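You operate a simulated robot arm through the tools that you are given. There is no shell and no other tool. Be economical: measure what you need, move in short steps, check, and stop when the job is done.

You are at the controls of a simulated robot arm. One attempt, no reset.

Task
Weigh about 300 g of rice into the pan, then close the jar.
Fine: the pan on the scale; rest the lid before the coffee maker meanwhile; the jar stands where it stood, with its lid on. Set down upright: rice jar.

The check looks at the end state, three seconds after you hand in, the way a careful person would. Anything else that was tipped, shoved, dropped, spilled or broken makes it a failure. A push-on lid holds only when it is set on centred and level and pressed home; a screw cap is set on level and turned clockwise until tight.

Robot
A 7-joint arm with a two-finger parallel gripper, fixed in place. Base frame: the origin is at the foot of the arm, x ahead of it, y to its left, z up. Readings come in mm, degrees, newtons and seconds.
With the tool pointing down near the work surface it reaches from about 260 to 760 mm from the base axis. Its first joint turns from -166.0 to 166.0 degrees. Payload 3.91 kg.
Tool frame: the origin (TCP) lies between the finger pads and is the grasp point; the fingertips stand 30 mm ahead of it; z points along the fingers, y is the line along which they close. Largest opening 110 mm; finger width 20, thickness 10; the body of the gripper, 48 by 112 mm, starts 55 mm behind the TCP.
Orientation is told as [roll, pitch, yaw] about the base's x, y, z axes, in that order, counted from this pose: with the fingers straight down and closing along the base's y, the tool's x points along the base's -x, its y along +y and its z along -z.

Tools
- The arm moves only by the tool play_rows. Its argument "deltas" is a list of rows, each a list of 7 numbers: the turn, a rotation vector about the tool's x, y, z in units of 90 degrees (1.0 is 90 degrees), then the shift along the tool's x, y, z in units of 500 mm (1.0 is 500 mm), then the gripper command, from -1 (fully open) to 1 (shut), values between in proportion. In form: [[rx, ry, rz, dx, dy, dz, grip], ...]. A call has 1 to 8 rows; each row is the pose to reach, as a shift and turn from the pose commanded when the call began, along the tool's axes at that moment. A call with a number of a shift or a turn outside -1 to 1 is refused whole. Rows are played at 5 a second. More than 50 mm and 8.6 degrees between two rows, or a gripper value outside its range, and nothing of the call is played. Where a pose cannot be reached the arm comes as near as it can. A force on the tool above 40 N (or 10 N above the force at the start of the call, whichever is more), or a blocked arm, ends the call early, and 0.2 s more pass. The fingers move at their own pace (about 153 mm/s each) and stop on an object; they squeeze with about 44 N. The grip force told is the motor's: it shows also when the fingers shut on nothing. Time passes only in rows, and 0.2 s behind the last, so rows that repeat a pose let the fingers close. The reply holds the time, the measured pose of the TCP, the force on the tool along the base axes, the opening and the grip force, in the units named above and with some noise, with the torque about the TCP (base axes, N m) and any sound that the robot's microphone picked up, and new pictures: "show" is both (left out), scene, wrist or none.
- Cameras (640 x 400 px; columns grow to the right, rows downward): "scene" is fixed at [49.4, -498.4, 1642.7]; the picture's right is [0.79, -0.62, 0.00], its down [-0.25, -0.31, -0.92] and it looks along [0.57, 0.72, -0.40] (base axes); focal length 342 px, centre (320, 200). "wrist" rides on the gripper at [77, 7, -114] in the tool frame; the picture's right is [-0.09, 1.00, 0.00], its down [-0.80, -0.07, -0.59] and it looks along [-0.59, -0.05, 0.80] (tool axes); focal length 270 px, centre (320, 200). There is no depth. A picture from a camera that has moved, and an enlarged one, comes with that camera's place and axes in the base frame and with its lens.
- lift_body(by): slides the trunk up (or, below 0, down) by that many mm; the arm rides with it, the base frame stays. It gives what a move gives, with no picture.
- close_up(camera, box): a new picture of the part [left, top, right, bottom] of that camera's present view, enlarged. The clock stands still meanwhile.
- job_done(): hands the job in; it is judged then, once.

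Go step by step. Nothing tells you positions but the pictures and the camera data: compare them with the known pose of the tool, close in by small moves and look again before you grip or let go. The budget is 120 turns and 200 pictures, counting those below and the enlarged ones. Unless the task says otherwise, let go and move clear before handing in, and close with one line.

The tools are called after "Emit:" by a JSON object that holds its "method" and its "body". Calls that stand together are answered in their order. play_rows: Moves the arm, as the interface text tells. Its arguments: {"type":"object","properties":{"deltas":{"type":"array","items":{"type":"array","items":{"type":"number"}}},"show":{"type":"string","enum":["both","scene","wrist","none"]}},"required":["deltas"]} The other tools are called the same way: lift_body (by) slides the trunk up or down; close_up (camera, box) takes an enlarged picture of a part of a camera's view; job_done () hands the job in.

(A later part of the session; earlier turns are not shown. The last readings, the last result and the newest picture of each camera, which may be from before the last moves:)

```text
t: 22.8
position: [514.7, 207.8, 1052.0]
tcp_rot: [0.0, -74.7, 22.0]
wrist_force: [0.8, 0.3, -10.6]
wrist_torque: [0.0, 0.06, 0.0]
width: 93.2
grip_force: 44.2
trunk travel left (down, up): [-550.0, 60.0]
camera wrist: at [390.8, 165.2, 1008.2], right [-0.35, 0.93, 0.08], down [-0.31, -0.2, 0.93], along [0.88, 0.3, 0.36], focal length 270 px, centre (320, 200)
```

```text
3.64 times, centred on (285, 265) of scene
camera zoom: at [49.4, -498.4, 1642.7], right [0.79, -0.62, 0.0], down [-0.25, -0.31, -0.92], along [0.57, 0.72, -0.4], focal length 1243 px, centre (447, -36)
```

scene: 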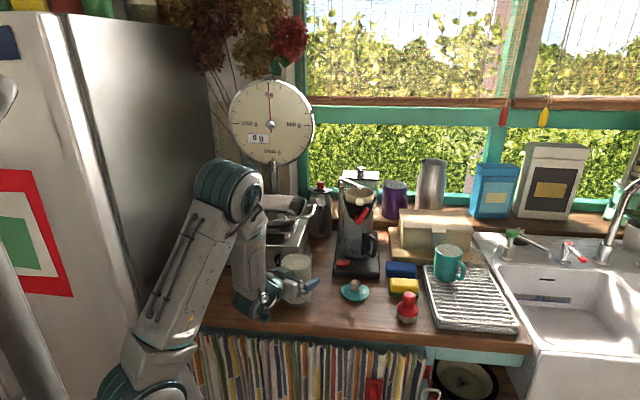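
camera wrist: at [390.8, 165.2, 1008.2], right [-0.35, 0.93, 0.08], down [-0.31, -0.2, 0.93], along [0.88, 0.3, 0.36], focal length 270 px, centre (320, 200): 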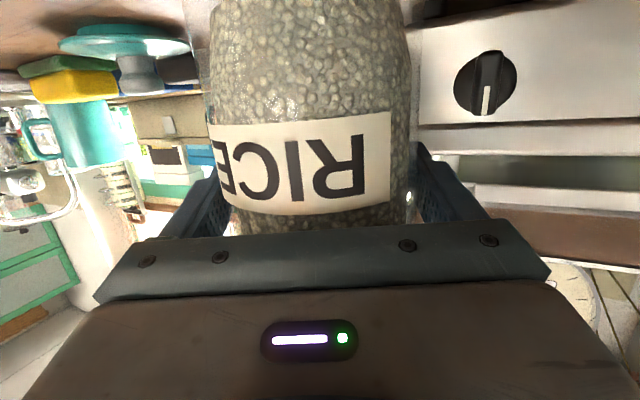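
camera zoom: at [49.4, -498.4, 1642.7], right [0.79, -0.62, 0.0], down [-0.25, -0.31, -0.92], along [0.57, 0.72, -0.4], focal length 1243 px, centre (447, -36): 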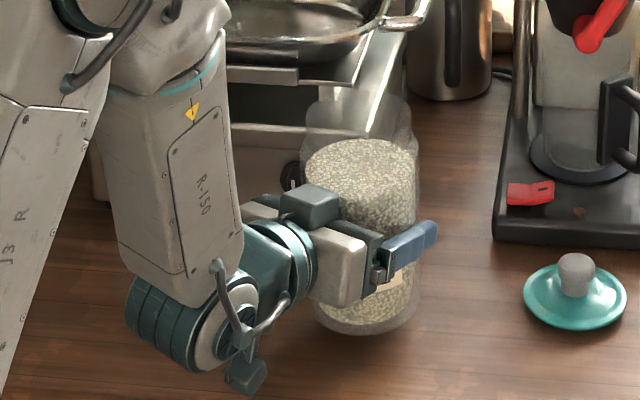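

The jar weighs about 1.08 kg gross and holds without slipping. I re-triangulated the pan rim at z ≈ 1144 with its centre near (575, 481). I'll raise the jar to z ≈ 1290, then swing it in front of the pan.

Emit:
{"method": "play_rows", "body": {"deltas": [[0, 0, 0, -0.07, 0, -0.0188, 1], [0, 0, 0, -0.15, 0, -0.0402, 1], [0, 0, 0, -0.23, 0, -0.0616, 1], [0, 0, 0, -0.31, 0, -0.083, 1], [0, 0, 0, -0.39, 0, -0.1045, 1], [0, 0, 0, -0.4637, 0, -0.1243, 1], [0, 0, 0, -0.4637, 0, -0.1243, 1]], "show": "scene"}}

Emit:
{"method": "play_rows", "body": {"deltas": [[-0.03, 0, -0.008, -0.003, 0.05, 0.012, 1], [-0.07, 0, -0.019, -0.008, 0.13, 0.03, 1], [-0.11, 0, -0.03, -0.013, 0.21, 0.048, 1], [-0.15, 0, -0.04, -0.018, 0.29, 0.067, 1], [-0.1825, 0, -0.0489, -0.0224, 0.364, 0.0838, 1], [-0.1825, 0, -0.0489, -0.0224, 0.364, 0.0838, 1]]}}

Emit:
{"method": "close_up", "body": {"camera": "scene", "box": [190, 150, 350, 290]}}

```text
t: 24.4
position: [514.7, 209.3, 1288.7]
tcp_rot: [0.0, -74.7, 21.9]
wrist_force: [0.5, 0.2, -10.7]
wrist_torque: [0.0, 0.0, -0.02]
width: 93.7
grip_force: 44.3
trunk travel left (down, up): [-550.0, 60.0]
```

scene: 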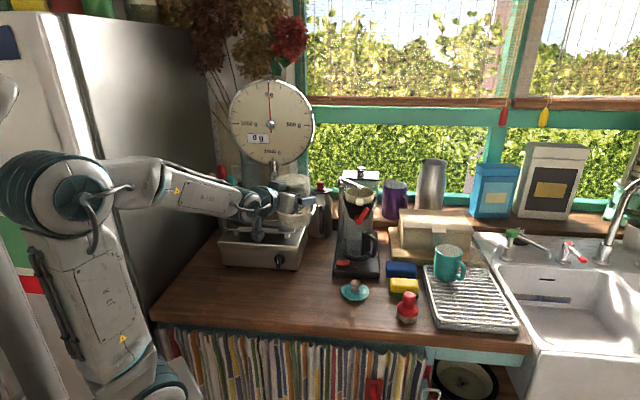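

```text
t: 25.8
position: [485.5, 392.8, 1289.0]
tcp_rot: [0.2, -74.8, 38.7]
wrist_force: [-0.1, 0.4, -10.6]
wrist_torque: [-0.02, 0.02, -0.01]
width: 93.4
grip_force: 44.3
trunk travel left (down, up): [-550.0, 60.0]
camera wrist: at [379.4, 316.8, 1246.3], right [-0.61, 0.79, 0.09], down [-0.24, -0.28, 0.93], along [0.76, 0.55, 0.36], focal length 270 px, centre (320, 200)
```

scene: 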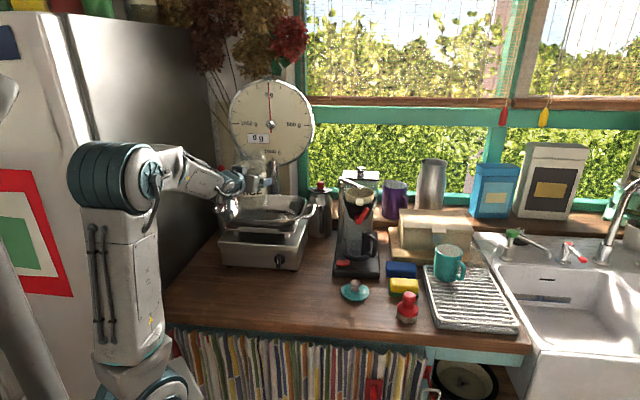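
wrist: 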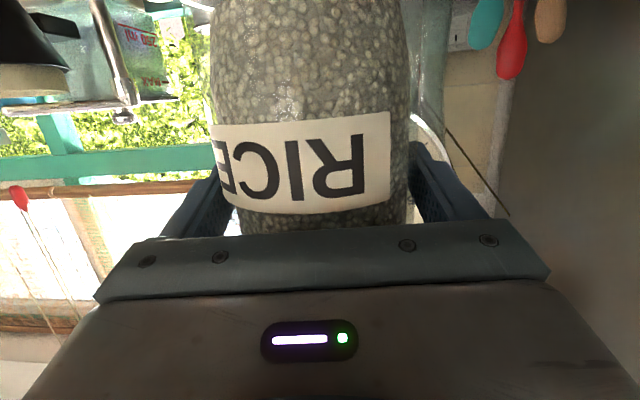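

```text
2.86 times, centred on (270, 220) of scene
camera zoom: at [49.4, -498.4, 1642.7], right [0.79, -0.62, 0.0], down [-0.25, -0.31, -0.92], along [0.57, 0.72, -0.4], focal length 976 px, centre (463, 143)
```

zoom: 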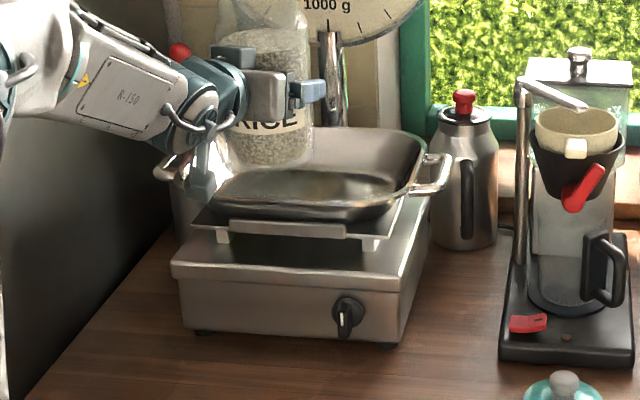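

The jar is in front of and above the pan. I'll tilt it 30°, which is safe for a three-quarter full jar, so the wrist camera can see how the mouth lines up with the pan.

Emit:
{"method": "play_rows", "body": {"deltas": [[0, 0.08, 0, 0, 0, 0, 1], [0, 0.16, 0, 0, 0, 0, 1], [0, 0.25, 0, 0, 0, 0, 1], [0, 0.333, 0, 0, 0, 0, 1], [0, 0.333, 0, 0, 0, 0, 1]]}}

Emit:
{"method": "close_up", "body": {"camera": "scene", "box": [190, 110, 350, 250]}}

```text
t: 27.0
position: [484.9, 395.0, 1290.7]
tcp_rot: [0.0, -44.6, 39.1]
wrist_force: [-1.1, 0.0, -8.9]
wrist_torque: [-0.04, 0.03, -0.02]
width: 93.2
grip_force: 43.7
out of reach, approached as far as the arm can: row 2, 3
trunk travel left (down, up): [-550.0, 60.0]
camera wrist: at [375.8, 314.6, 1318.5], right [-0.58, 0.81, 0.06], down [0.16, 0.04, 0.99], along [0.8, 0.58, -0.15], focal length 270 px, centre (320, 200)
```

scene: 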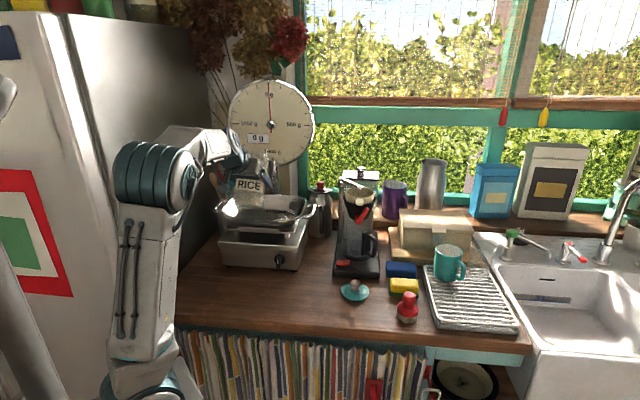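
wrist: 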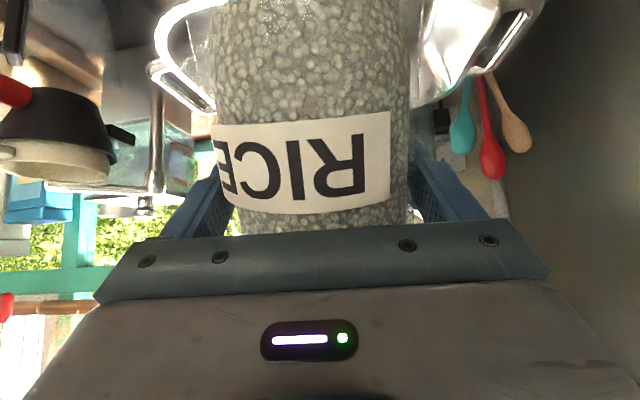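

```text
2.86 times, centred on (270, 180) of scene
camera zoom: at [49.4, -498.4, 1642.7], right [0.79, -0.62, 0.0], down [-0.25, -0.31, -0.92], along [0.57, 0.72, -0.4], focal length 976 px, centre (463, 257)
```

zoom: 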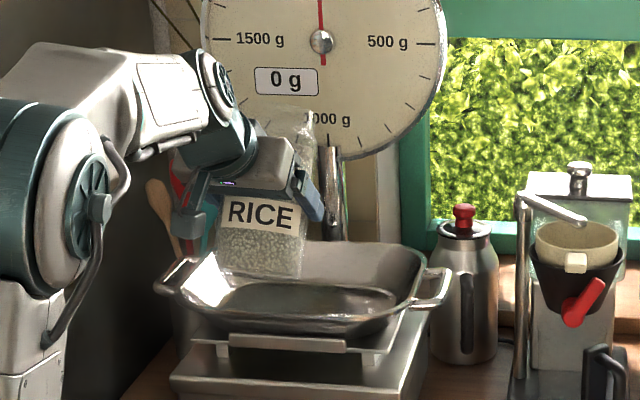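

The mouth will come out over the pan's centre, judging by both cameras. I'll tilt to 60° and then lower 45 mm to keep the drop short.

Emit:
{"method": "play_rows", "body": {"deltas": [[0, 0.06, 0, 0, 0, 0, 1], [0, 0.12, 0, 0, 0, 0, 1], [0, 0.18, 0, 0, 0, 0, 1], [0, 0.24, 0, 0, 0, 0, 1], [0, 0.29, 0, 0, 0, 0, 1], [0, 0.29, 0, 0, 0, 0, 1]]}}

Emit:
{"method": "close_up", "body": {"camera": "scene", "box": [190, 110, 350, 250]}}

```text
t: 28.4
position: [487.1, 393.1, 1291.0]
tcp_rot: [0.1, -18.6, 39.0]
wrist_force: [-0.3, -0.4, -10.3]
wrist_torque: [0.0, 0.07, -0.02]
width: 93.5
grip_force: 44.4
trunk travel left (down, up): [-550.0, 60.0]
camera wrist: at [397.9, 330.3, 1375.3], right [-0.56, 0.83, 0.03], down [0.49, 0.3, 0.82], along [0.67, 0.47, -0.57], focal length 270 px, centre (320, 200)
```

scene: 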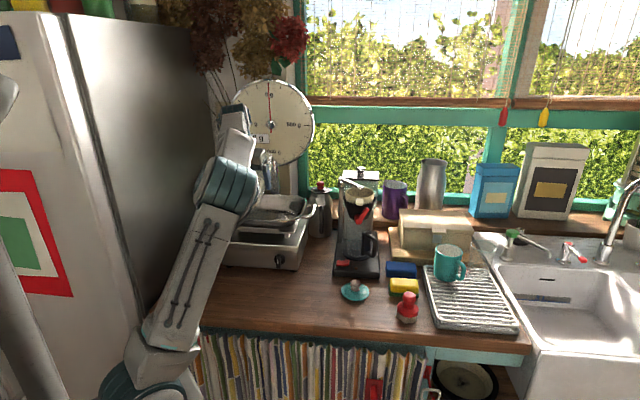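
wrist: 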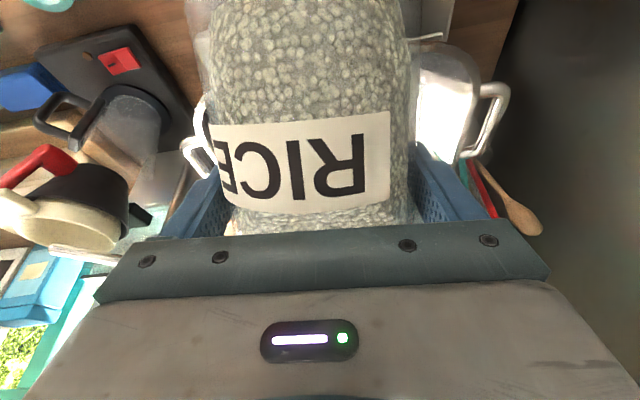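

```text
2.86 times, centred on (270, 180) of scene
camera zoom: at [49.4, -498.4, 1642.7], right [0.79, -0.62, 0.0], down [-0.25, -0.31, -0.92], along [0.57, 0.72, -0.4], focal length 976 px, centre (463, 257)
```

zoom: 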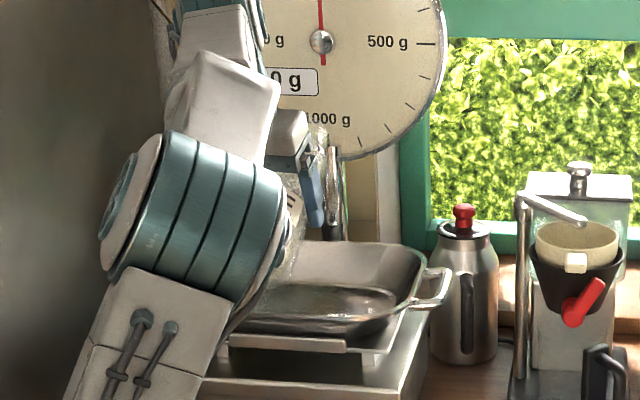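

Still 0 g. I'll lower 45 mm and shift 10 mm left toward the pan's centre, then start tilting in small steps.

Emit:
{"method": "play_rows", "body": {"deltas": [[0, 0, 0, 0.014, 0.01, 0.043, 1], [0, 0, 0, 0.0287, 0.02, 0.0853, 1], [0, 0.045, 0, 0.0287, 0.02, 0.0853, 1], [0, 0.045, 0, 0.0287, 0.02, 0.0853, 1]], "show": "wrist"}}

Emit:
{"method": "close_up", "body": {"camera": "scene", "box": [220, 70, 340, 250]}}

```text
t: 29.4
position: [480.4, 400.7, 1244.7]
tcp_rot: [0.1, -14.5, 39.0]
wrist_force: [0.1, -0.4, -10.0]
wrist_torque: [-0.05, 0.05, 0.01]
width: 93.7
grip_force: 44.0
trunk travel left (down, up): [-550.0, 60.0]
camera wrist: at [396.7, 341.5, 1337.4], right [-0.56, 0.83, 0.02], down [0.53, 0.34, 0.78], along [0.64, 0.45, -0.63], focal length 270 px, centre (320, 200)
```

wrist: 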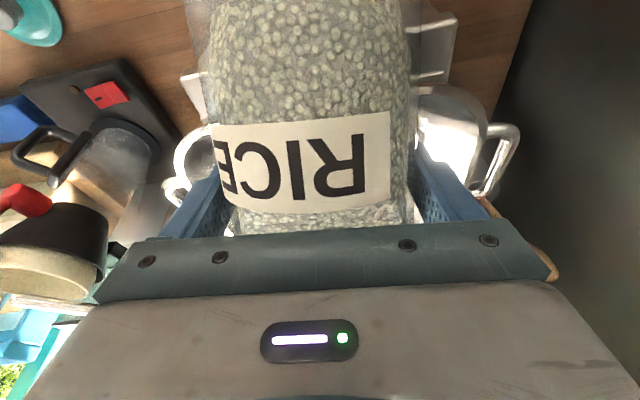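

```text
2.22 times, centred on (280, 160) of scene
camera zoom: at [49.4, -498.4, 1642.7], right [0.79, -0.62, 0.0], down [-0.25, -0.31, -0.92], along [0.57, 0.72, -0.4], focal length 759 px, centre (409, 289)
```

zoom: 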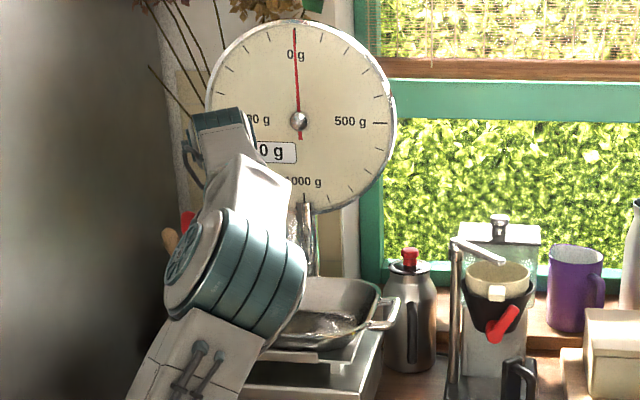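

The needle and part of the readout stay visible. I'll tilt on in 4° steps, reading the dial each time.

Emit:
{"method": "play_rows", "body": {"deltas": [[0, 0.022, 0, 0, 0, 0, 1], [0, 0.044, 0, 0, 0, 0, 1], [0, 0.044, 0, 0, 0, 0, 1]], "show": "none"}}

Emit:
{"method": "close_up", "body": {"camera": "scene", "box": [220, 70, 340, 250]}}

Emit:
{"method": "play_rows", "body": {"deltas": [[0, 0.022, 0, 0, 0, 0, 1], [0, 0.044, 0, 0, 0, 0, 1], [0, 0.044, 0, 0, 0, 0, 1]], "show": "none"}}

Emit:
{"method": "close_up", "body": {"camera": "scene", "box": [220, 70, 340, 250]}}

```text
t: 30.2
position: [481.6, 400.8, 1245.3]
tcp_rot: [0.1, -10.6, 39.0]
wrist_force: [0.1, 0.9, -10.8]
wrist_torque: [-0.05, 0.08, 0.0]
width: 93.5
grip_force: 43.9
trunk travel left (down, up): [-550.0, 60.0]
```

```text
2.22 times, centred on (280, 160) of scene
camera zoom: at [49.4, -498.4, 1642.7], right [0.79, -0.62, 0.0], down [-0.25, -0.31, -0.92], along [0.57, 0.72, -0.4], focal length 759 px, centre (409, 289)
```

zoom: 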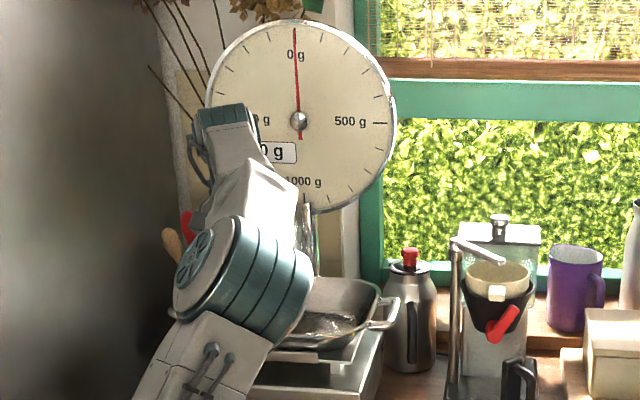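

```text
t: 31.0
position: [481.0, 402.0, 1246.4]
tcp_rot: [0.2, -6.7, 38.9]
wrist_force: [-0.9, 0.1, -10.2]
wrist_torque: [-0.01, 0.04, 0.0]
width: 93.5
grip_force: 44.1
trunk travel left (down, up): [-550.0, 60.0]
```

```text
2.22 times, centred on (280, 160) of scene
camera zoom: at [49.4, -498.4, 1642.7], right [0.79, -0.62, 0.0], down [-0.25, -0.31, -0.92], along [0.57, 0.72, -0.4], focal length 759 px, centre (409, 289)
```

zoom: 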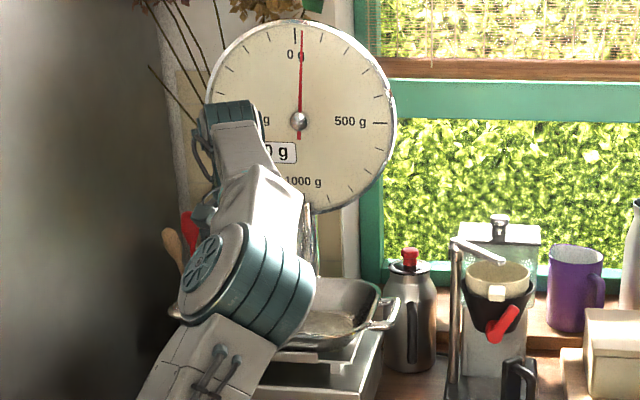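

Pouring has begun, with the needle around 25 g at a 68° tilt. I'll hold still to see whether flow continues.

Emit:
{"method": "play_rows", "body": {"deltas": [[0, 0, 0, 0, 0, 0, 1], [0, 0, 0, 0, 0, 0, 1], [0, 0, 0, 0, 0, 0, 1]], "show": "wrist"}}

Emit:
{"method": "close_up", "body": {"camera": "scene", "box": [230, 70, 330, 250]}}

```text
t: 31.8
position: [480.1, 400.5, 1244.0]
tcp_rot: [0.2, -6.7, 39.0]
wrist_force: [-0.3, -0.2, -10.4]
wrist_torque: [-0.05, 0.07, 0.02]
width: 93.5
grip_force: 43.6
trunk travel left (down, up): [-550.0, 60.0]
camera wrist: at [407.4, 350.8, 1350.5], right [-0.56, 0.83, 0.01], down [0.61, 0.4, 0.68], along [0.56, 0.39, -0.73], focal length 270 px, centre (320, 200)
```

wrist: 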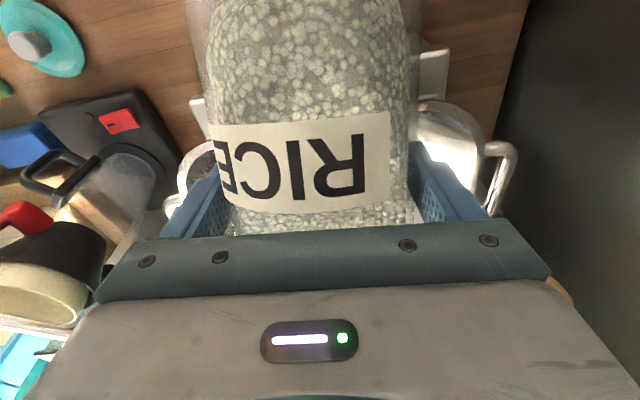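

```text
2.22 times, centred on (280, 160) of scene
camera zoom: at [49.4, -498.4, 1642.7], right [0.79, -0.62, 0.0], down [-0.25, -0.31, -0.92], along [0.57, 0.72, -0.4], focal length 759 px, centre (409, 289)
```

zoom: 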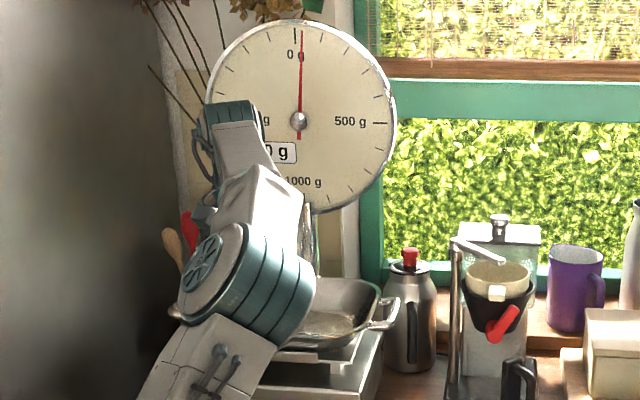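

The flow settles at each tilt, so I can step. Next 4°.

Emit:
{"method": "play_rows", "body": {"deltas": [[0, 0.022, 0, 0, 0, 0, 1], [0, 0.044, 0, 0, 0, 0, 1], [0, 0.044, 0, 0, 0, 0, 1], [0, 0.044, 0, 0, 0, 0, 1]], "show": "none"}}

Emit:
{"method": "close_up", "body": {"camera": "scene", "box": [230, 70, 330, 250]}}

```text
t: 32.8
position: [481.3, 401.1, 1244.9]
tcp_rot: [0.1, -2.7, 39.0]
wrist_force: [0.4, -0.2, -9.8]
wrist_torque: [-0.05, 0.07, -0.03]
width: 93.3
grip_force: 44.2
trunk travel left (down, up): [-550.0, 60.0]
```

```text
2.22 times, centred on (280, 160) of scene
camera zoom: at [49.4, -498.4, 1642.7], right [0.79, -0.62, 0.0], down [-0.25, -0.31, -0.92], along [0.57, 0.72, -0.4], focal length 759 px, centre (409, 289)
```

zoom: 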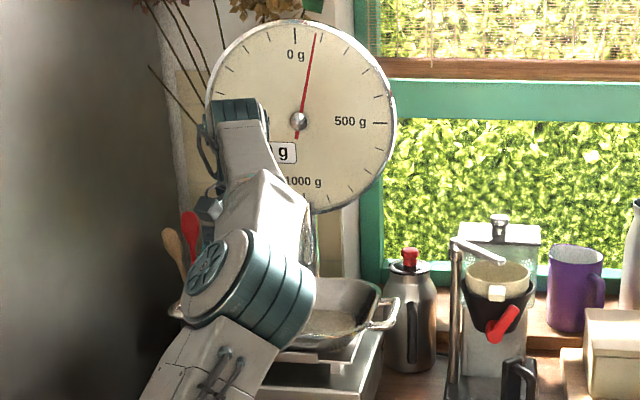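

About 75 g now, gaining roughly 45–55 g per 4°. Another 4° step, then again.

Emit:
{"method": "play_rows", "body": {"deltas": [[0, 0.022, 0, 0, 0, 0, 1], [0, 0.044, 0, 0, 0, 0, 1], [0, 0.044, 0, 0, 0, 0, 1], [0, 0.044, 0, 0, 0, 0, 1]], "show": "none"}}

Emit:
{"method": "close_up", "body": {"camera": "scene", "box": [230, 70, 330, 250]}}

Emit:
{"method": "play_rows", "body": {"deltas": [[0, 0.022, 0, 0, 0, 0, 1], [0, 0.044, 0, 0, 0, 0, 1], [0, 0.044, 0, 0, 0, 0, 1], [0, 0.044, 0, 0, 0, 0, 1]], "show": "wrist"}}

Emit:
{"method": "close_up", "body": {"camera": "scene", "box": [230, 70, 330, 250]}}

```text
t: 33.8
position: [480.7, 401.4, 1243.9]
tcp_rot: [0.0, 1.1, 39.0]
wrist_force: [0.0, 0.2, -9.3]
wrist_torque: [-0.05, 0.03, 0.0]
width: 93.6
grip_force: 44.1
trunk travel left (down, up): [-550.0, 60.0]
```

```text
2.22 times, centred on (280, 160) of scene
camera zoom: at [49.4, -498.4, 1642.7], right [0.79, -0.62, 0.0], down [-0.25, -0.31, -0.92], along [0.57, 0.72, -0.4], focal length 759 px, centre (409, 289)
```

zoom: 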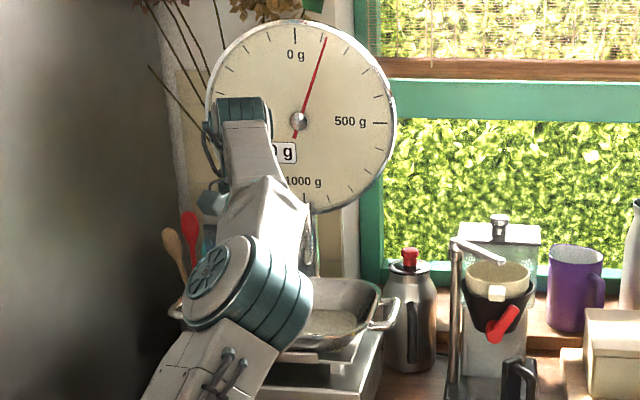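

```text
t: 34.8
position: [479.6, 401.7, 1245.6]
tcp_rot: [0.0, 5.2, 39.0]
wrist_force: [-0.3, -0.7, -8.2]
wrist_torque: [-0.05, 0.06, 0.02]
width: 93.5
grip_force: 43.6
trunk travel left (down, up): [-550.0, 60.0]
camera wrist: at [425.0, 364.7, 1367.0], right [-0.56, 0.83, -0.01], down [0.71, 0.48, 0.52], along [0.43, 0.29, -0.85], focal length 270 px, centre (320, 200)
```

wrist: 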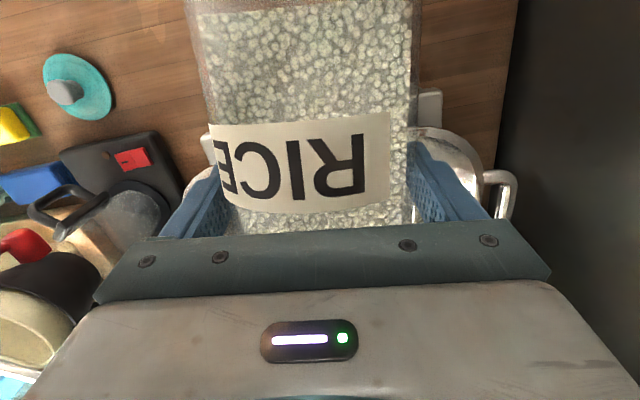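

```text
2.22 times, centred on (280, 160) of scene
camera zoom: at [49.4, -498.4, 1642.7], right [0.79, -0.62, 0.0], down [-0.25, -0.31, -0.92], along [0.57, 0.72, -0.4], focal length 759 px, centre (409, 289)
```

zoom: 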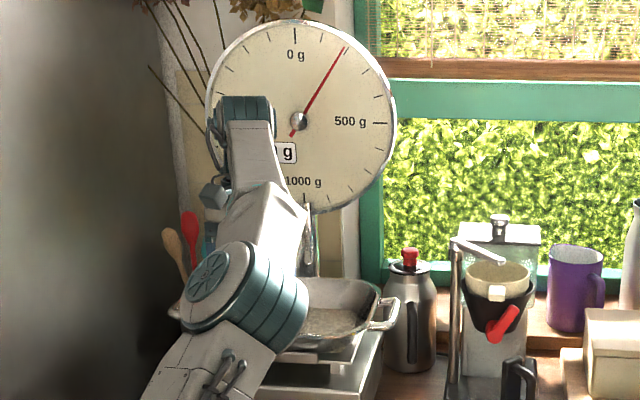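

About 190 g, gaining 80 g in the last step. I'll hold and read closely before the next small step.

Emit:
{"method": "play_rows", "body": {"deltas": [[0, 0, 0, 0, 0, 0, 1], [0, 0, 0, 0, 0, 0, 1]], "show": "none"}}

Emit:
{"method": "close_up", "body": {"camera": "scene", "box": [225, 75, 325, 165]}}

Emit:
{"method": "play_rows", "body": {"deltas": [[0, 0.014, 0, 0, 0, 0, 1], [0, 0.028, 0, 0, 0, 0, 1], [0, 0.028, 0, 0, 0, 0, 1], [0, 0.028, 0, 0, 0, 0, 1]], "show": "none"}}

Emit:
{"method": "close_up", "body": {"camera": "scene", "box": [225, 75, 325, 165]}}

```text
t: 35.4
position: [480.8, 399.9, 1245.5]
tcp_rot: [0.1, 5.2, 39.0]
wrist_force: [-0.5, -0.2, -8.1]
wrist_torque: [-0.04, 0.04, -0.05]
width: 93.4
grip_force: 44.2
trunk travel left (down, up): [-550.0, 60.0]
```

```text
4.44 times, centred on (275, 120) of scene
camera zoom: at [49.4, -498.4, 1642.7], right [0.79, -0.62, 0.0], down [-0.25, -0.31, -0.92], along [0.57, 0.72, -0.4], focal length 1519 px, centre (520, 556)
```

zoom: 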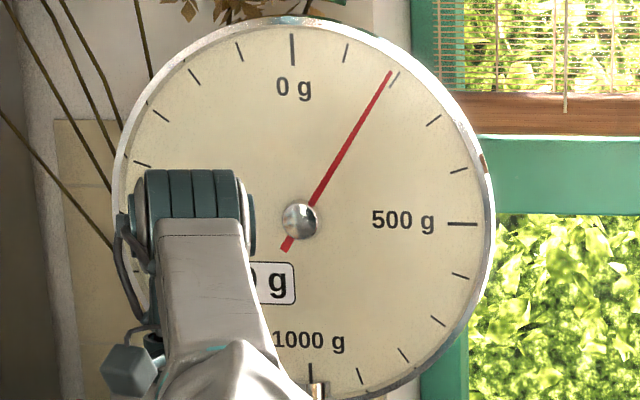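

```text
t: 36.4
position: [480.1, 402.5, 1245.6]
tcp_rot: [0.1, 7.7, 39.0]
wrist_force: [0.2, 0.9, -8.3]
wrist_torque: [-0.05, 0.02, 0.02]
width: 93.1
grip_force: 43.6
trunk travel left (down, up): [-550.0, 60.0]
```

```text
4.44 times, centred on (275, 120) of scene
camera zoom: at [49.4, -498.4, 1642.7], right [0.79, -0.62, 0.0], down [-0.25, -0.31, -0.92], along [0.57, 0.72, -0.4], focal length 1519 px, centre (520, 556)
```

zoom: 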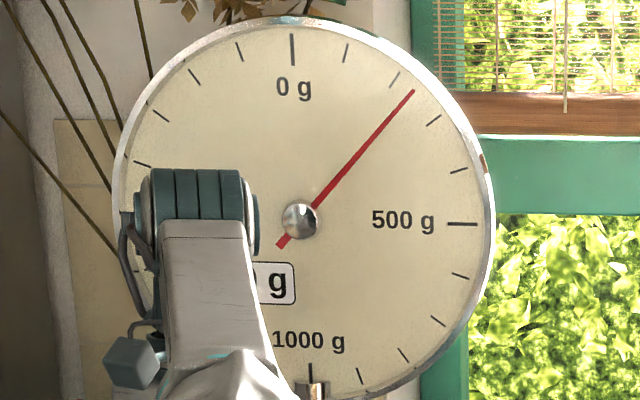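

Readings are ~186 g, then ~237 g (about 20 g per degree). I'll add 2°.

Emit:
{"method": "play_rows", "body": {"deltas": [[0, 0.011, 0, 0, 0, 0, 1], [0, 0.022, 0, 0, 0, 0, 1], [0, 0.022, 0, 0, 0, 0, 1], [0, 0.022, 0, 0, 0, 0, 1]], "show": "none"}}

Emit:
{"method": "close_up", "body": {"camera": "scene", "box": [225, 75, 325, 165]}}

```text
t: 37.4
position: [480.1, 402.4, 1245.3]
tcp_rot: [0.2, 9.7, 39.0]
wrist_force: [-0.6, 0.3, -7.7]
wrist_torque: [-0.04, 0.01, -0.02]
width: 93.5
grip_force: 44.1
trunk travel left (down, up): [-550.0, 60.0]
```

```text
4.44 times, centred on (275, 120) of scene
camera zoom: at [49.4, -498.4, 1642.7], right [0.79, -0.62, 0.0], down [-0.25, -0.31, -0.92], along [0.57, 0.72, -0.4], focal length 1519 px, centre (520, 556)
```

zoom: 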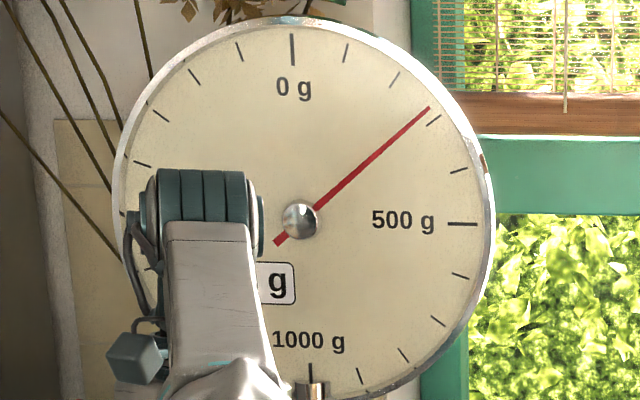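

About 279 g. A last small nudge of 0.8°.

Emit:
{"method": "play_rows", "body": {"deltas": [[0, 0.009, 0, 0, 0, 0, 1], [0, 0.009, 0, 0, 0, 0, 1], [0, 0.009, 0, 0, 0, 0, 1]], "show": "none"}}

Emit:
{"method": "close_up", "body": {"camera": "scene", "box": [225, 75, 325, 165]}}

```text
t: 38.2
position: [479.7, 401.6, 1246.1]
tcp_rot: [0.1, 10.4, 38.9]
wrist_force: [0.4, 0.6, -7.1]
wrist_torque: [-0.04, 0.02, 0.01]
width: 93.4
grip_force: 44.4
trunk travel left (down, up): [-550.0, 60.0]
```

```text
4.44 times, centred on (275, 120) of scene
camera zoom: at [49.4, -498.4, 1642.7], right [0.79, -0.62, 0.0], down [-0.25, -0.31, -0.92], along [0.57, 0.72, -0.4], focal length 1519 px, centre (520, 556)
```

zoom: 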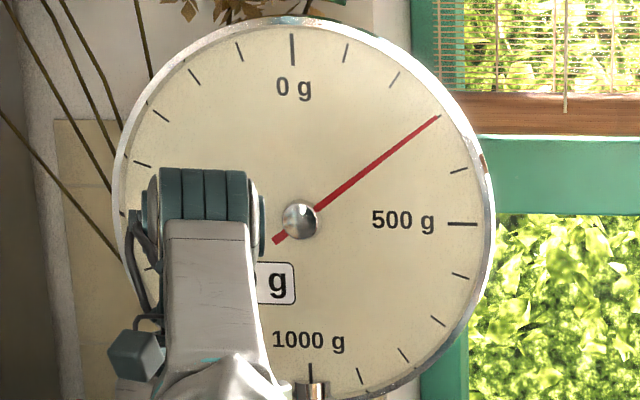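

The needle lies right on the 300 g tick. I'll turn the jar back to 30° tilt while rising 50 mm.

Emit:
{"method": "play_rows", "body": {"deltas": [[0, -0.077, 0, 0, 0, 0, 1], [0, -0.154, 0, 0, 0, 0, 1], [0, -0.231, 0, 0.004, 0, -0.02, 1], [0, -0.308, 0, 0.007, 0, -0.04, 1], [0, -0.385, 0, 0.011, 0, -0.06, 1], [0, -0.462, 0, 0.014, 0, -0.08, 1], [0, -0.539, 0, 0.018, 0, -0.098, 1], [0, -0.616, 0, 0.018, 0, -0.098, 1]]}}

Emit:
{"method": "close_up", "body": {"camera": "scene", "box": [200, 75, 340, 275]}}

```text
t: 40.0
position: [479.3, 400.6, 1295.4]
tcp_rot: [0.1, -45.2, 39.0]
wrist_force: [0.2, 0.0, -7.3]
wrist_torque: [-0.02, 0.06, 0.03]
width: 93.4
grip_force: 44.4
trunk travel left (down, up): [-550.0, 60.0]
camera wrist: at [370.3, 321.3, 1322.7], right [-0.58, 0.81, 0.06], down [0.16, 0.04, 0.99], along [0.8, 0.58, -0.15], focal length 270 px, centre (320, 200)
```

scene: 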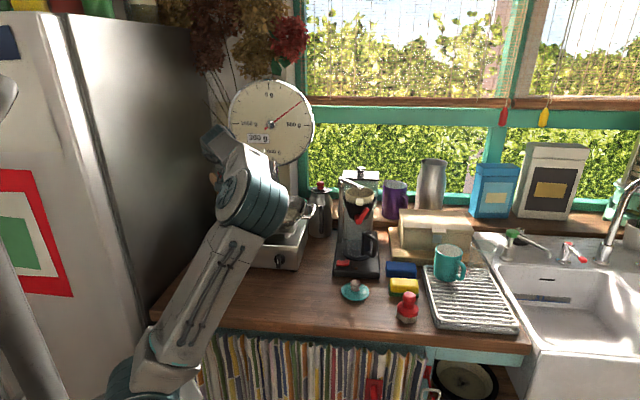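
wrist: 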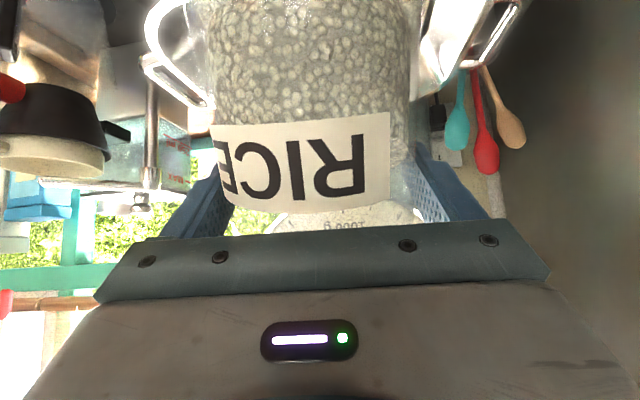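

```text
2.00 times, centred on (270, 175) of scene
camera zoom: at [49.4, -498.4, 1642.7], right [0.79, -0.62, 0.0], down [-0.25, -0.31, -0.92], along [0.57, 0.72, -0.4], focal length 684 px, centre (420, 250)
```

zoom: 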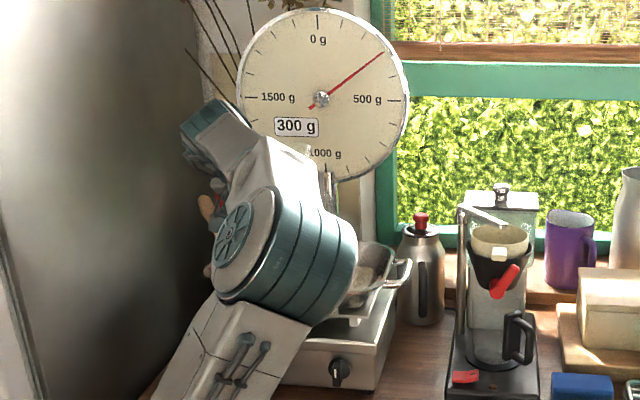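

The readout says 300 g. I'll swing back above the jar's original spot, keeping the 30° tilt for now, with the heading returning to 22°.

Emit:
{"method": "play_rows", "body": {"deltas": [[0.02, 0, 0.02, 0.023, -0.057, -0.021, 1], [0.045, 0, 0.045, 0.047, -0.115, -0.042, 1], [0.067, 0, 0.067, 0.07, -0.172, -0.063, 1], [0.09, 0, 0.09, 0.093, -0.229, -0.084, 1], [0.11, 0, 0.11, 0.117, -0.286, -0.105, 1], [0.1335, 0, 0.1335, 0.14, -0.3436, -0.1258, 1], [0.1335, 0, 0.1335, 0.14, -0.3436, -0.1258, 1]]}}

```text
t: 41.6
position: [515.4, 208.5, 1290.0]
tcp_rot: [-0.1, -45.0, 22.0]
wrist_force: [-0.2, -0.5, -7.7]
wrist_torque: [-0.02, 0.07, -0.01]
width: 93.4
grip_force: 44.3
trunk travel left (down, up): [-550.0, 60.0]
camera wrist: at [388.1, 164.0, 1317.4], right [-0.32, 0.95, 0.06], down [0.16, -0.01, 0.99], along [0.93, 0.32, -0.15], focal length 270 px, centre (320, 200)
```

scene: 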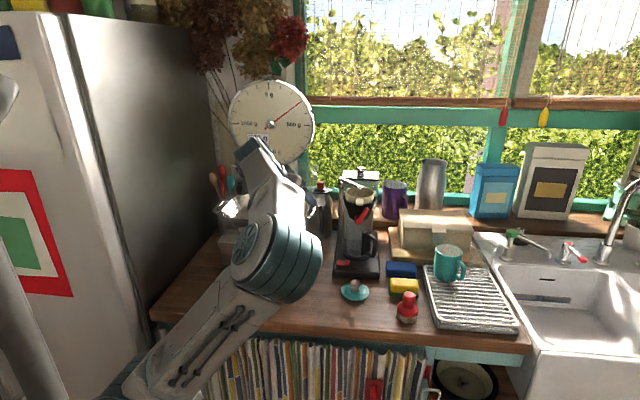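
wrist: 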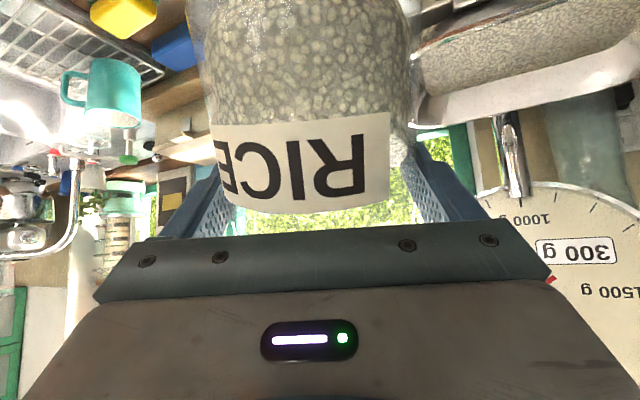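

The elbow sits in a different place than it did on the way out. I'll bring the jar upright in small steps here at height and watch the arm's posture before descending.

Emit:
{"method": "play_rows", "body": {"deltas": [[0, -0.055, 0, 0, 0, 0, 1], [0, -0.11, 0, 0, 0, 0, 1], [0, -0.165, 0, 0, 0, 0, 1], [0, -0.22, 0, 0, 0, 0, 1], [0, -0.275, 0, 0, 0, 0, 1], [0, -0.331, 0, 0, 0, 0, 1], [0, -0.331, 0, 0, 0, 0, 1]]}}

```text
t: 43.2
position: [516.4, 207.8, 1289.2]
tcp_rot: [0.3, -74.7, 21.8]
wrist_force: [0.7, 0.0, -7.6]
wrist_torque: [-0.03, 0.01, 0.01]
width: 93.5
grip_force: 44.1
trunk travel left (down, up): [-550.0, 60.0]
camera wrist: at [392.6, 165.7, 1246.3], right [-0.35, 0.93, 0.09], down [-0.31, -0.2, 0.93], along [0.88, 0.3, 0.36], focal length 270 px, centre (320, 200)
```

scene: 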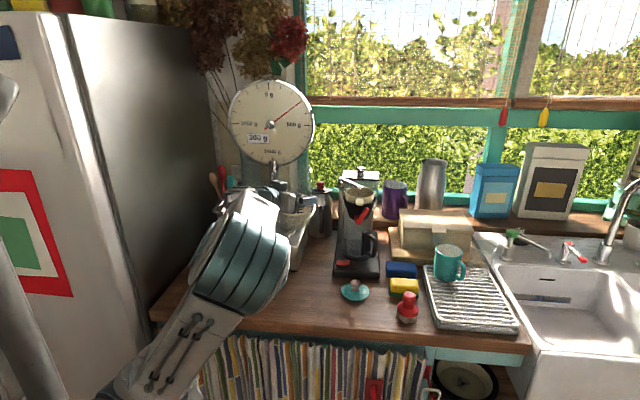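
wrist: 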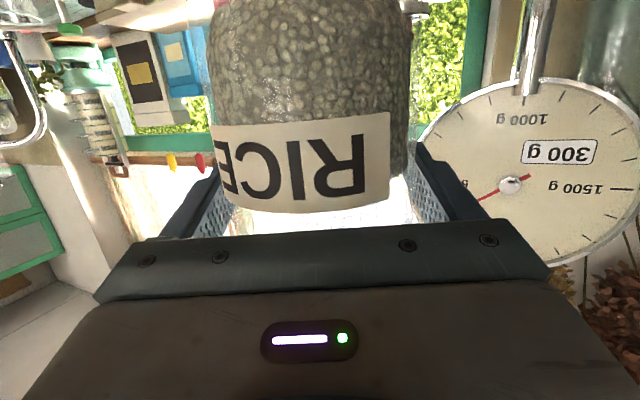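

The jar is upright again and the dial reads 300 g. The elbow seems to be out to the right but well above the counter, so I'll descend 120 mm first and look.

Emit:
{"method": "play_rows", "body": {"deltas": [[0, 0, 0, 0.058, 0, 0.0155, 1], [0, 0, 0, 0.116, 0, 0.031, 1], [0, 0, 0, 0.174, 0, 0.0466, 1], [0, 0, 0, 0.232, 0, 0.0622, 1], [0, 0, 0, 0.232, 0, 0.0622, 1]]}}

```text
t: 44.4
position: [515.6, 209.6, 1170.4]
tcp_rot: [0.2, -74.8, 21.8]
wrist_force: [-0.3, -0.1, -8.7]
wrist_torque: [0.0, 0.04, 0.02]
width: 93.1
grip_force: 44.2
trunk travel left (down, up): [-550.0, 60.0]
camera wrist: at [391.1, 166.5, 1126.2], right [-0.35, 0.93, 0.09], down [-0.31, -0.2, 0.93], along [0.88, 0.3, 0.36], focal length 270 px, centre (320, 200)
```

scene: 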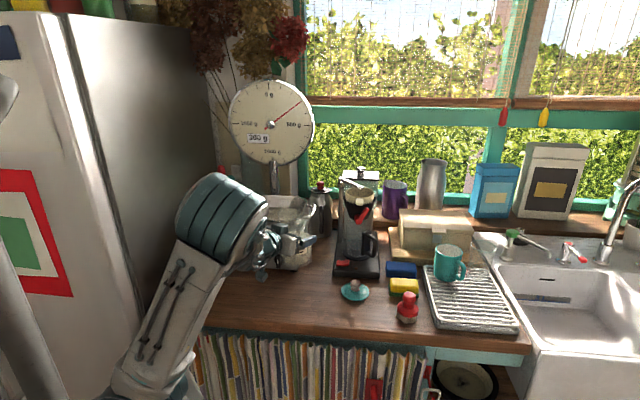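
wrist: 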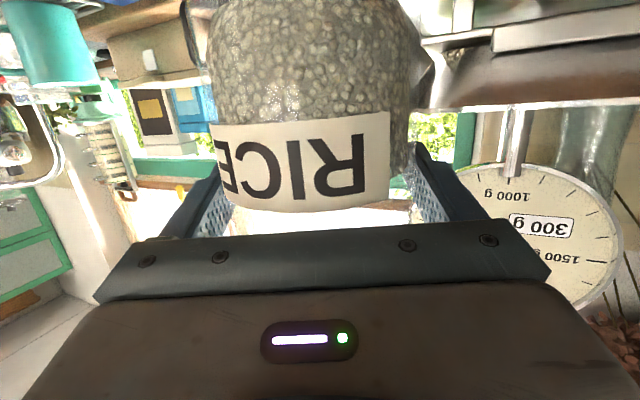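

The posture is fine, with the elbow up and clear of the counter. I'll go down further to about 15 mm above the resting height.

Emit:
{"method": "play_rows", "body": {"deltas": [[0, 0, 0, 0.06, 0, 0.016, 1], [0, 0, 0, 0.12, 0, 0.032, 1], [0, 0, 0, 0.18, 0, 0.048, 1], [0, 0, 0, 0.235, 0, 0.063, 1], [0, 0, 0, 0.235, 0, 0.063, 1]]}}

Emit:
{"method": "close_up", "body": {"camera": "scene", "box": [230, 210, 340, 320]}}

```text
t: 45.6
position: [513.7, 209.0, 1047.1]
tcp_rot: [0.3, -74.7, 21.8]
wrist_force: [-0.8, 0.1, -8.0]
wrist_torque: [0.0, 0.01, 0.0]
width: 93.6
grip_force: 43.7
trunk travel left (down, up): [-550.0, 60.0]
camera wrist: at [390.9, 166.6, 1003.7], right [-0.35, 0.93, 0.09], down [-0.31, -0.2, 0.93], along [0.88, 0.3, 0.36], focal length 270 px, centre (320, 200)
```

scene: 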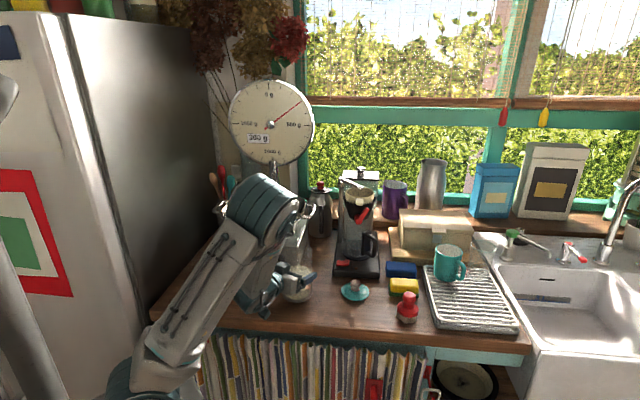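
wrist: 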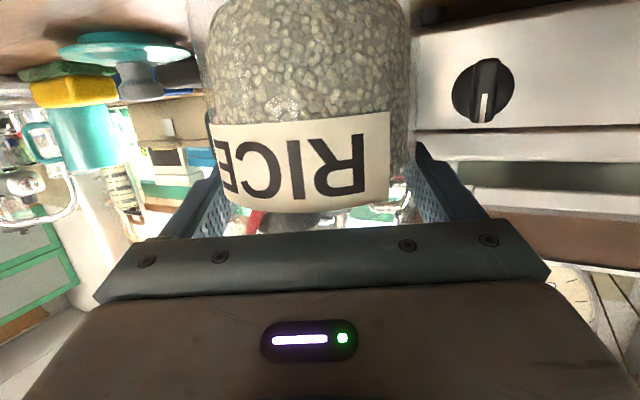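

```text
3.64 times, centred on (285, 265) of scene
camera zoom: at [49.4, -498.4, 1642.7], right [0.79, -0.62, 0.0], down [-0.25, -0.31, -0.92], along [0.57, 0.72, -0.4], focal length 1243 px, centre (447, -36)
```

zoom: 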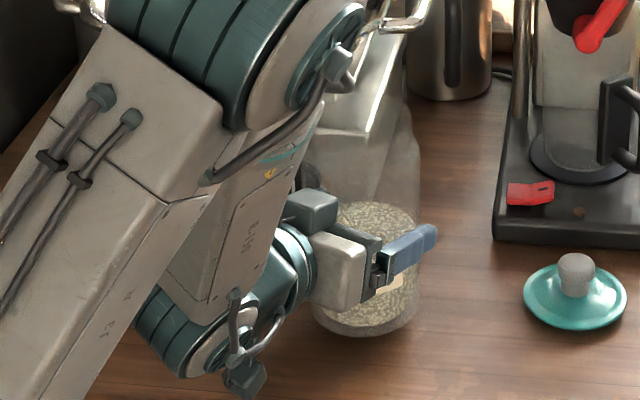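

The jar is about 15 mm above the counter over its old place. I'll lower slowly until the counter takes its weight.

Emit:
{"method": "play_rows", "body": {"deltas": [[0, 0, 0, 0.0116, 0, 0.003, 1], [0, 0, 0, 0.0193, 0, 0.0052, 1], [0, 0, 0, 0.0232, 0, 0.0062, 1], [0, 0, 0, 0.0261, 0, 0.007, 1], [0, 0, 0, 0.029, 0, 0.0078, 1], [0, 0, 0, 0.029, 0, 0.0078, 1]], "show": "none"}}

```text
t: 47.0
position: [514.0, 207.7, 1033.4]
tcp_rot: [0.2, -74.7, 21.8]
wrist_force: [-0.6, 0.5, -7.2]
wrist_torque: [-0.01, 0.07, -0.04]
width: 93.2
grip_force: 44.3
trunk travel left (down, up): [-550.0, 60.0]
```

Emit:
{"method": "play_rows", "body": {"deltas": [[0, 0, 0, 0.002, 0, 0.0005, 1], [0, 0, 0, 0.004, 0, 0.001, 1], [0, 0, 0, 0.004, 0, 0.001, 1]], "show": "none"}}

```text
t: 47.8
position: [514.5, 208.5, 1033.3]
tcp_rot: [0.2, -74.9, 21.7]
wrist_force: [1.3, -0.2, 0.4]
wrist_torque: [-0.17, 0.15, 0.01]
width: 93.5
grip_force: 44.3
trunk travel left (down, up): [-550.0, 60.0]
```

The counter now carries the jar (force dropped from −7 N to about 0). I'll open the fingers and look before moving up.

Emit:
{"method": "play_rows", "body": {"deltas": [[0, 0, 0, 0, 0, 0, -0.75], [0, 0, 0, 0, 0, 0, -0.85], [0, 0, 0, 0, 0, 0, -1], [0, 0, 0, 0, 0, 0, -1]], "show": "wrist"}}

Emit:
{"method": "close_up", "body": {"camera": "scene", "box": [230, 210, 340, 320]}}

```text
t: 48.8
position: [513.2, 207.6, 1031.1]
tcp_rot: [0.2, -74.7, 21.8]
wrist_force: [0.1, 0.2, -0.5]
wrist_torque: [-0.01, 0.0, 0.01]
width: 110.0
grip_force: 0.1
trunk travel left (down, up): [-550.0, 60.0]
camera wrist: at [390.5, 165.8, 988.1], right [-0.35, 0.93, 0.09], down [-0.31, -0.2, 0.93], along [0.88, 0.3, 0.36], focal length 270 px, centre (320, 200)
```

wrist: 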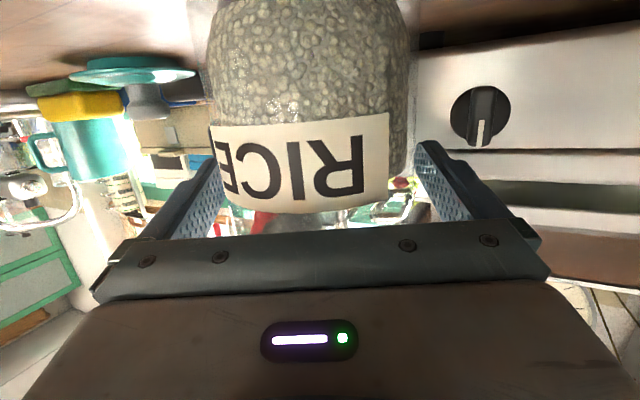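

```text
3.64 times, centred on (285, 265) of scene
camera zoom: at [49.4, -498.4, 1642.7], right [0.79, -0.62, 0.0], down [-0.25, -0.31, -0.92], along [0.57, 0.72, -0.4], focal length 1243 px, centre (447, -36)
```

zoom: 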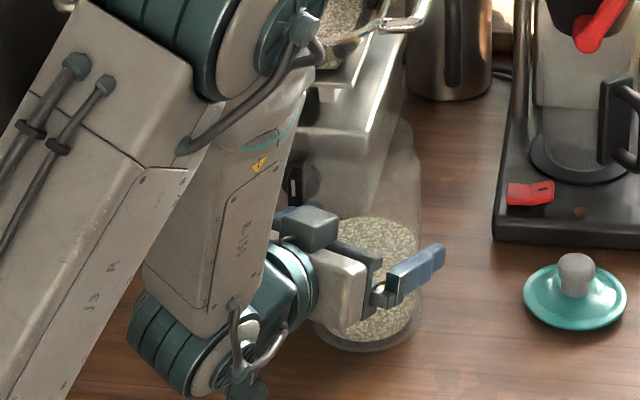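

The jar stands free and the lid hasn't moved. I'll rise straight up out of the jar, well past its mouth.

Emit:
{"method": "play_rows", "body": {"deltas": [[0, 0, 0, -0.03, 0, -0.008, -1], [0, 0, 0, -0.1, 0, -0.0268, -1], [0, 0, 0, -0.18, 0, -0.0482, -1], [0, 0, 0, -0.26, 0, -0.0697, -1], [0, 0, 0, -0.34, 0, -0.0911, -1], [0, 0, 0, -0.42, 0, -0.1125, -1], [0, 0, 0, -0.44, 0, -0.118, -1], [0, 0, 0, -0.44, 0, -0.118, -1]]}}

```text
t: 50.6
position: [515.7, 207.4, 1258.2]
tcp_rot: [0.4, -74.8, 21.8]
wrist_force: [0.3, 0.1, 0.4]
wrist_torque: [0.01, -0.03, -0.01]
width: 110.1
grip_force: 0.2
trunk travel left (down, up): [-550.0, 60.0]
camera wrist: at [392.2, 165.3, 1215.5], right [-0.35, 0.93, 0.09], down [-0.31, -0.2, 0.93], along [0.88, 0.3, 0.36], focal length 270 px, centre (320, 200)
```

scene: 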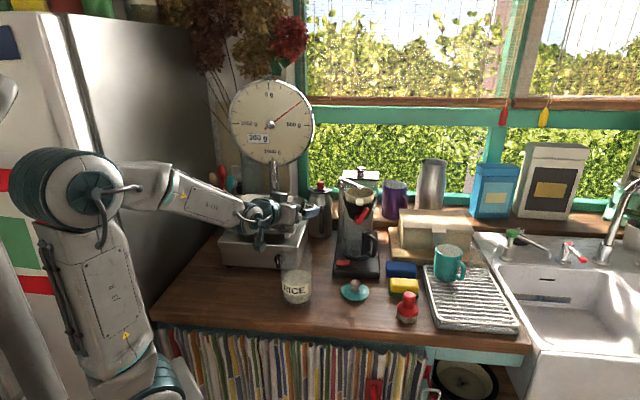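
wrist: 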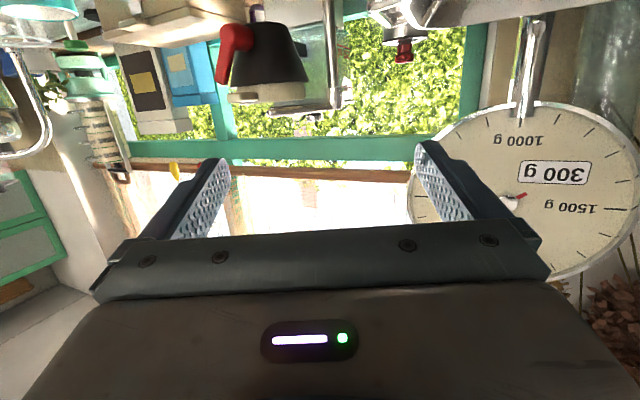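

All clear. I'll tip the tool back to straight down here above the jar.

Emit:
{"method": "play_rows", "body": {"deltas": [[0, 0.09, 0, 0, 0, 0, -1], [0, 0.18, 0, 0, 0, 0, -1], [0, 0.27, 0, 0, 0, 0, -1], [0, 0.36, 0, 0, 0, 0, -1], [0, 0.45, 0, 0, 0, 0, -1], [0, 0.54, 0, 0, 0, 0, -1], [0, 0.63, 0, 0, 0, 0, -1], [0, 0.72, 0, 0, 0, 0, -1]], "show": "none"}}

Emit:
{"method": "play_rows", "body": {"deltas": [[0, 0.055, 0, 0, 0, 0, -1], [0, 0.111, 0, 0, 0, 0, -1], [0, 0.111, 0, 0, 0, 0, -1]]}}

Emit:
{"method": "close_up", "body": {"camera": "wrist", "box": [220, 20, 420, 180]}}

```text
t: 52.4
position: [514.9, 207.0, 1258.1]
tcp_rot: [0.1, -9.8, 22.0]
wrist_force: [0.5, -0.5, -0.1]
wrist_torque: [-0.01, 0.03, 0.0]
width: 110.0
grip_force: 0.0
trunk travel left (down, up): [-550.0, 60.0]
```

```text
t: 53.2
position: [514.9, 208.0, 1259.0]
tcp_rot: [0.1, 0.1, 22.0]
wrist_force: [-0.2, -0.3, -0.5]
wrist_torque: [0.01, 0.0, -0.01]
width: 109.9
grip_force: 0.0
trunk travel left (down, up): [-550.0, 60.0]
camera wrist: at [441.2, 185.9, 1374.5], right [-0.29, 0.96, 0.0], down [0.77, 0.23, 0.59], along [0.57, 0.17, -0.8], focal length 270 px, centre (320, 200)
```

scene: 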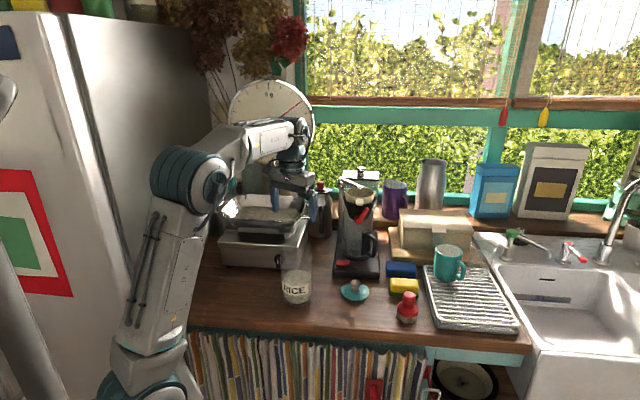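
wrist: 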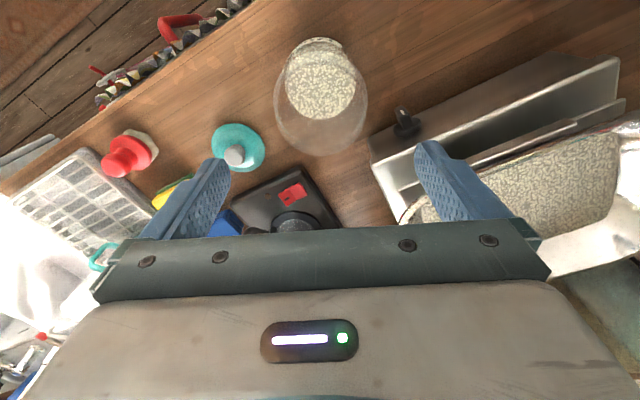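

```text
2.50 times, centred on (320, 100) of wrist
camera zoom: at [441.2, 185.9, 1374.5], right [-0.29, 0.96, 0.0], down [0.77, 0.23, 0.59], along [0.57, 0.17, -0.8], focal length 676 px, centre (320, 450)
```

zoom: 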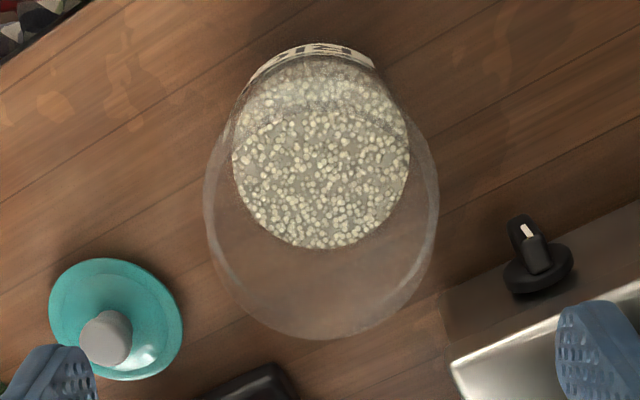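

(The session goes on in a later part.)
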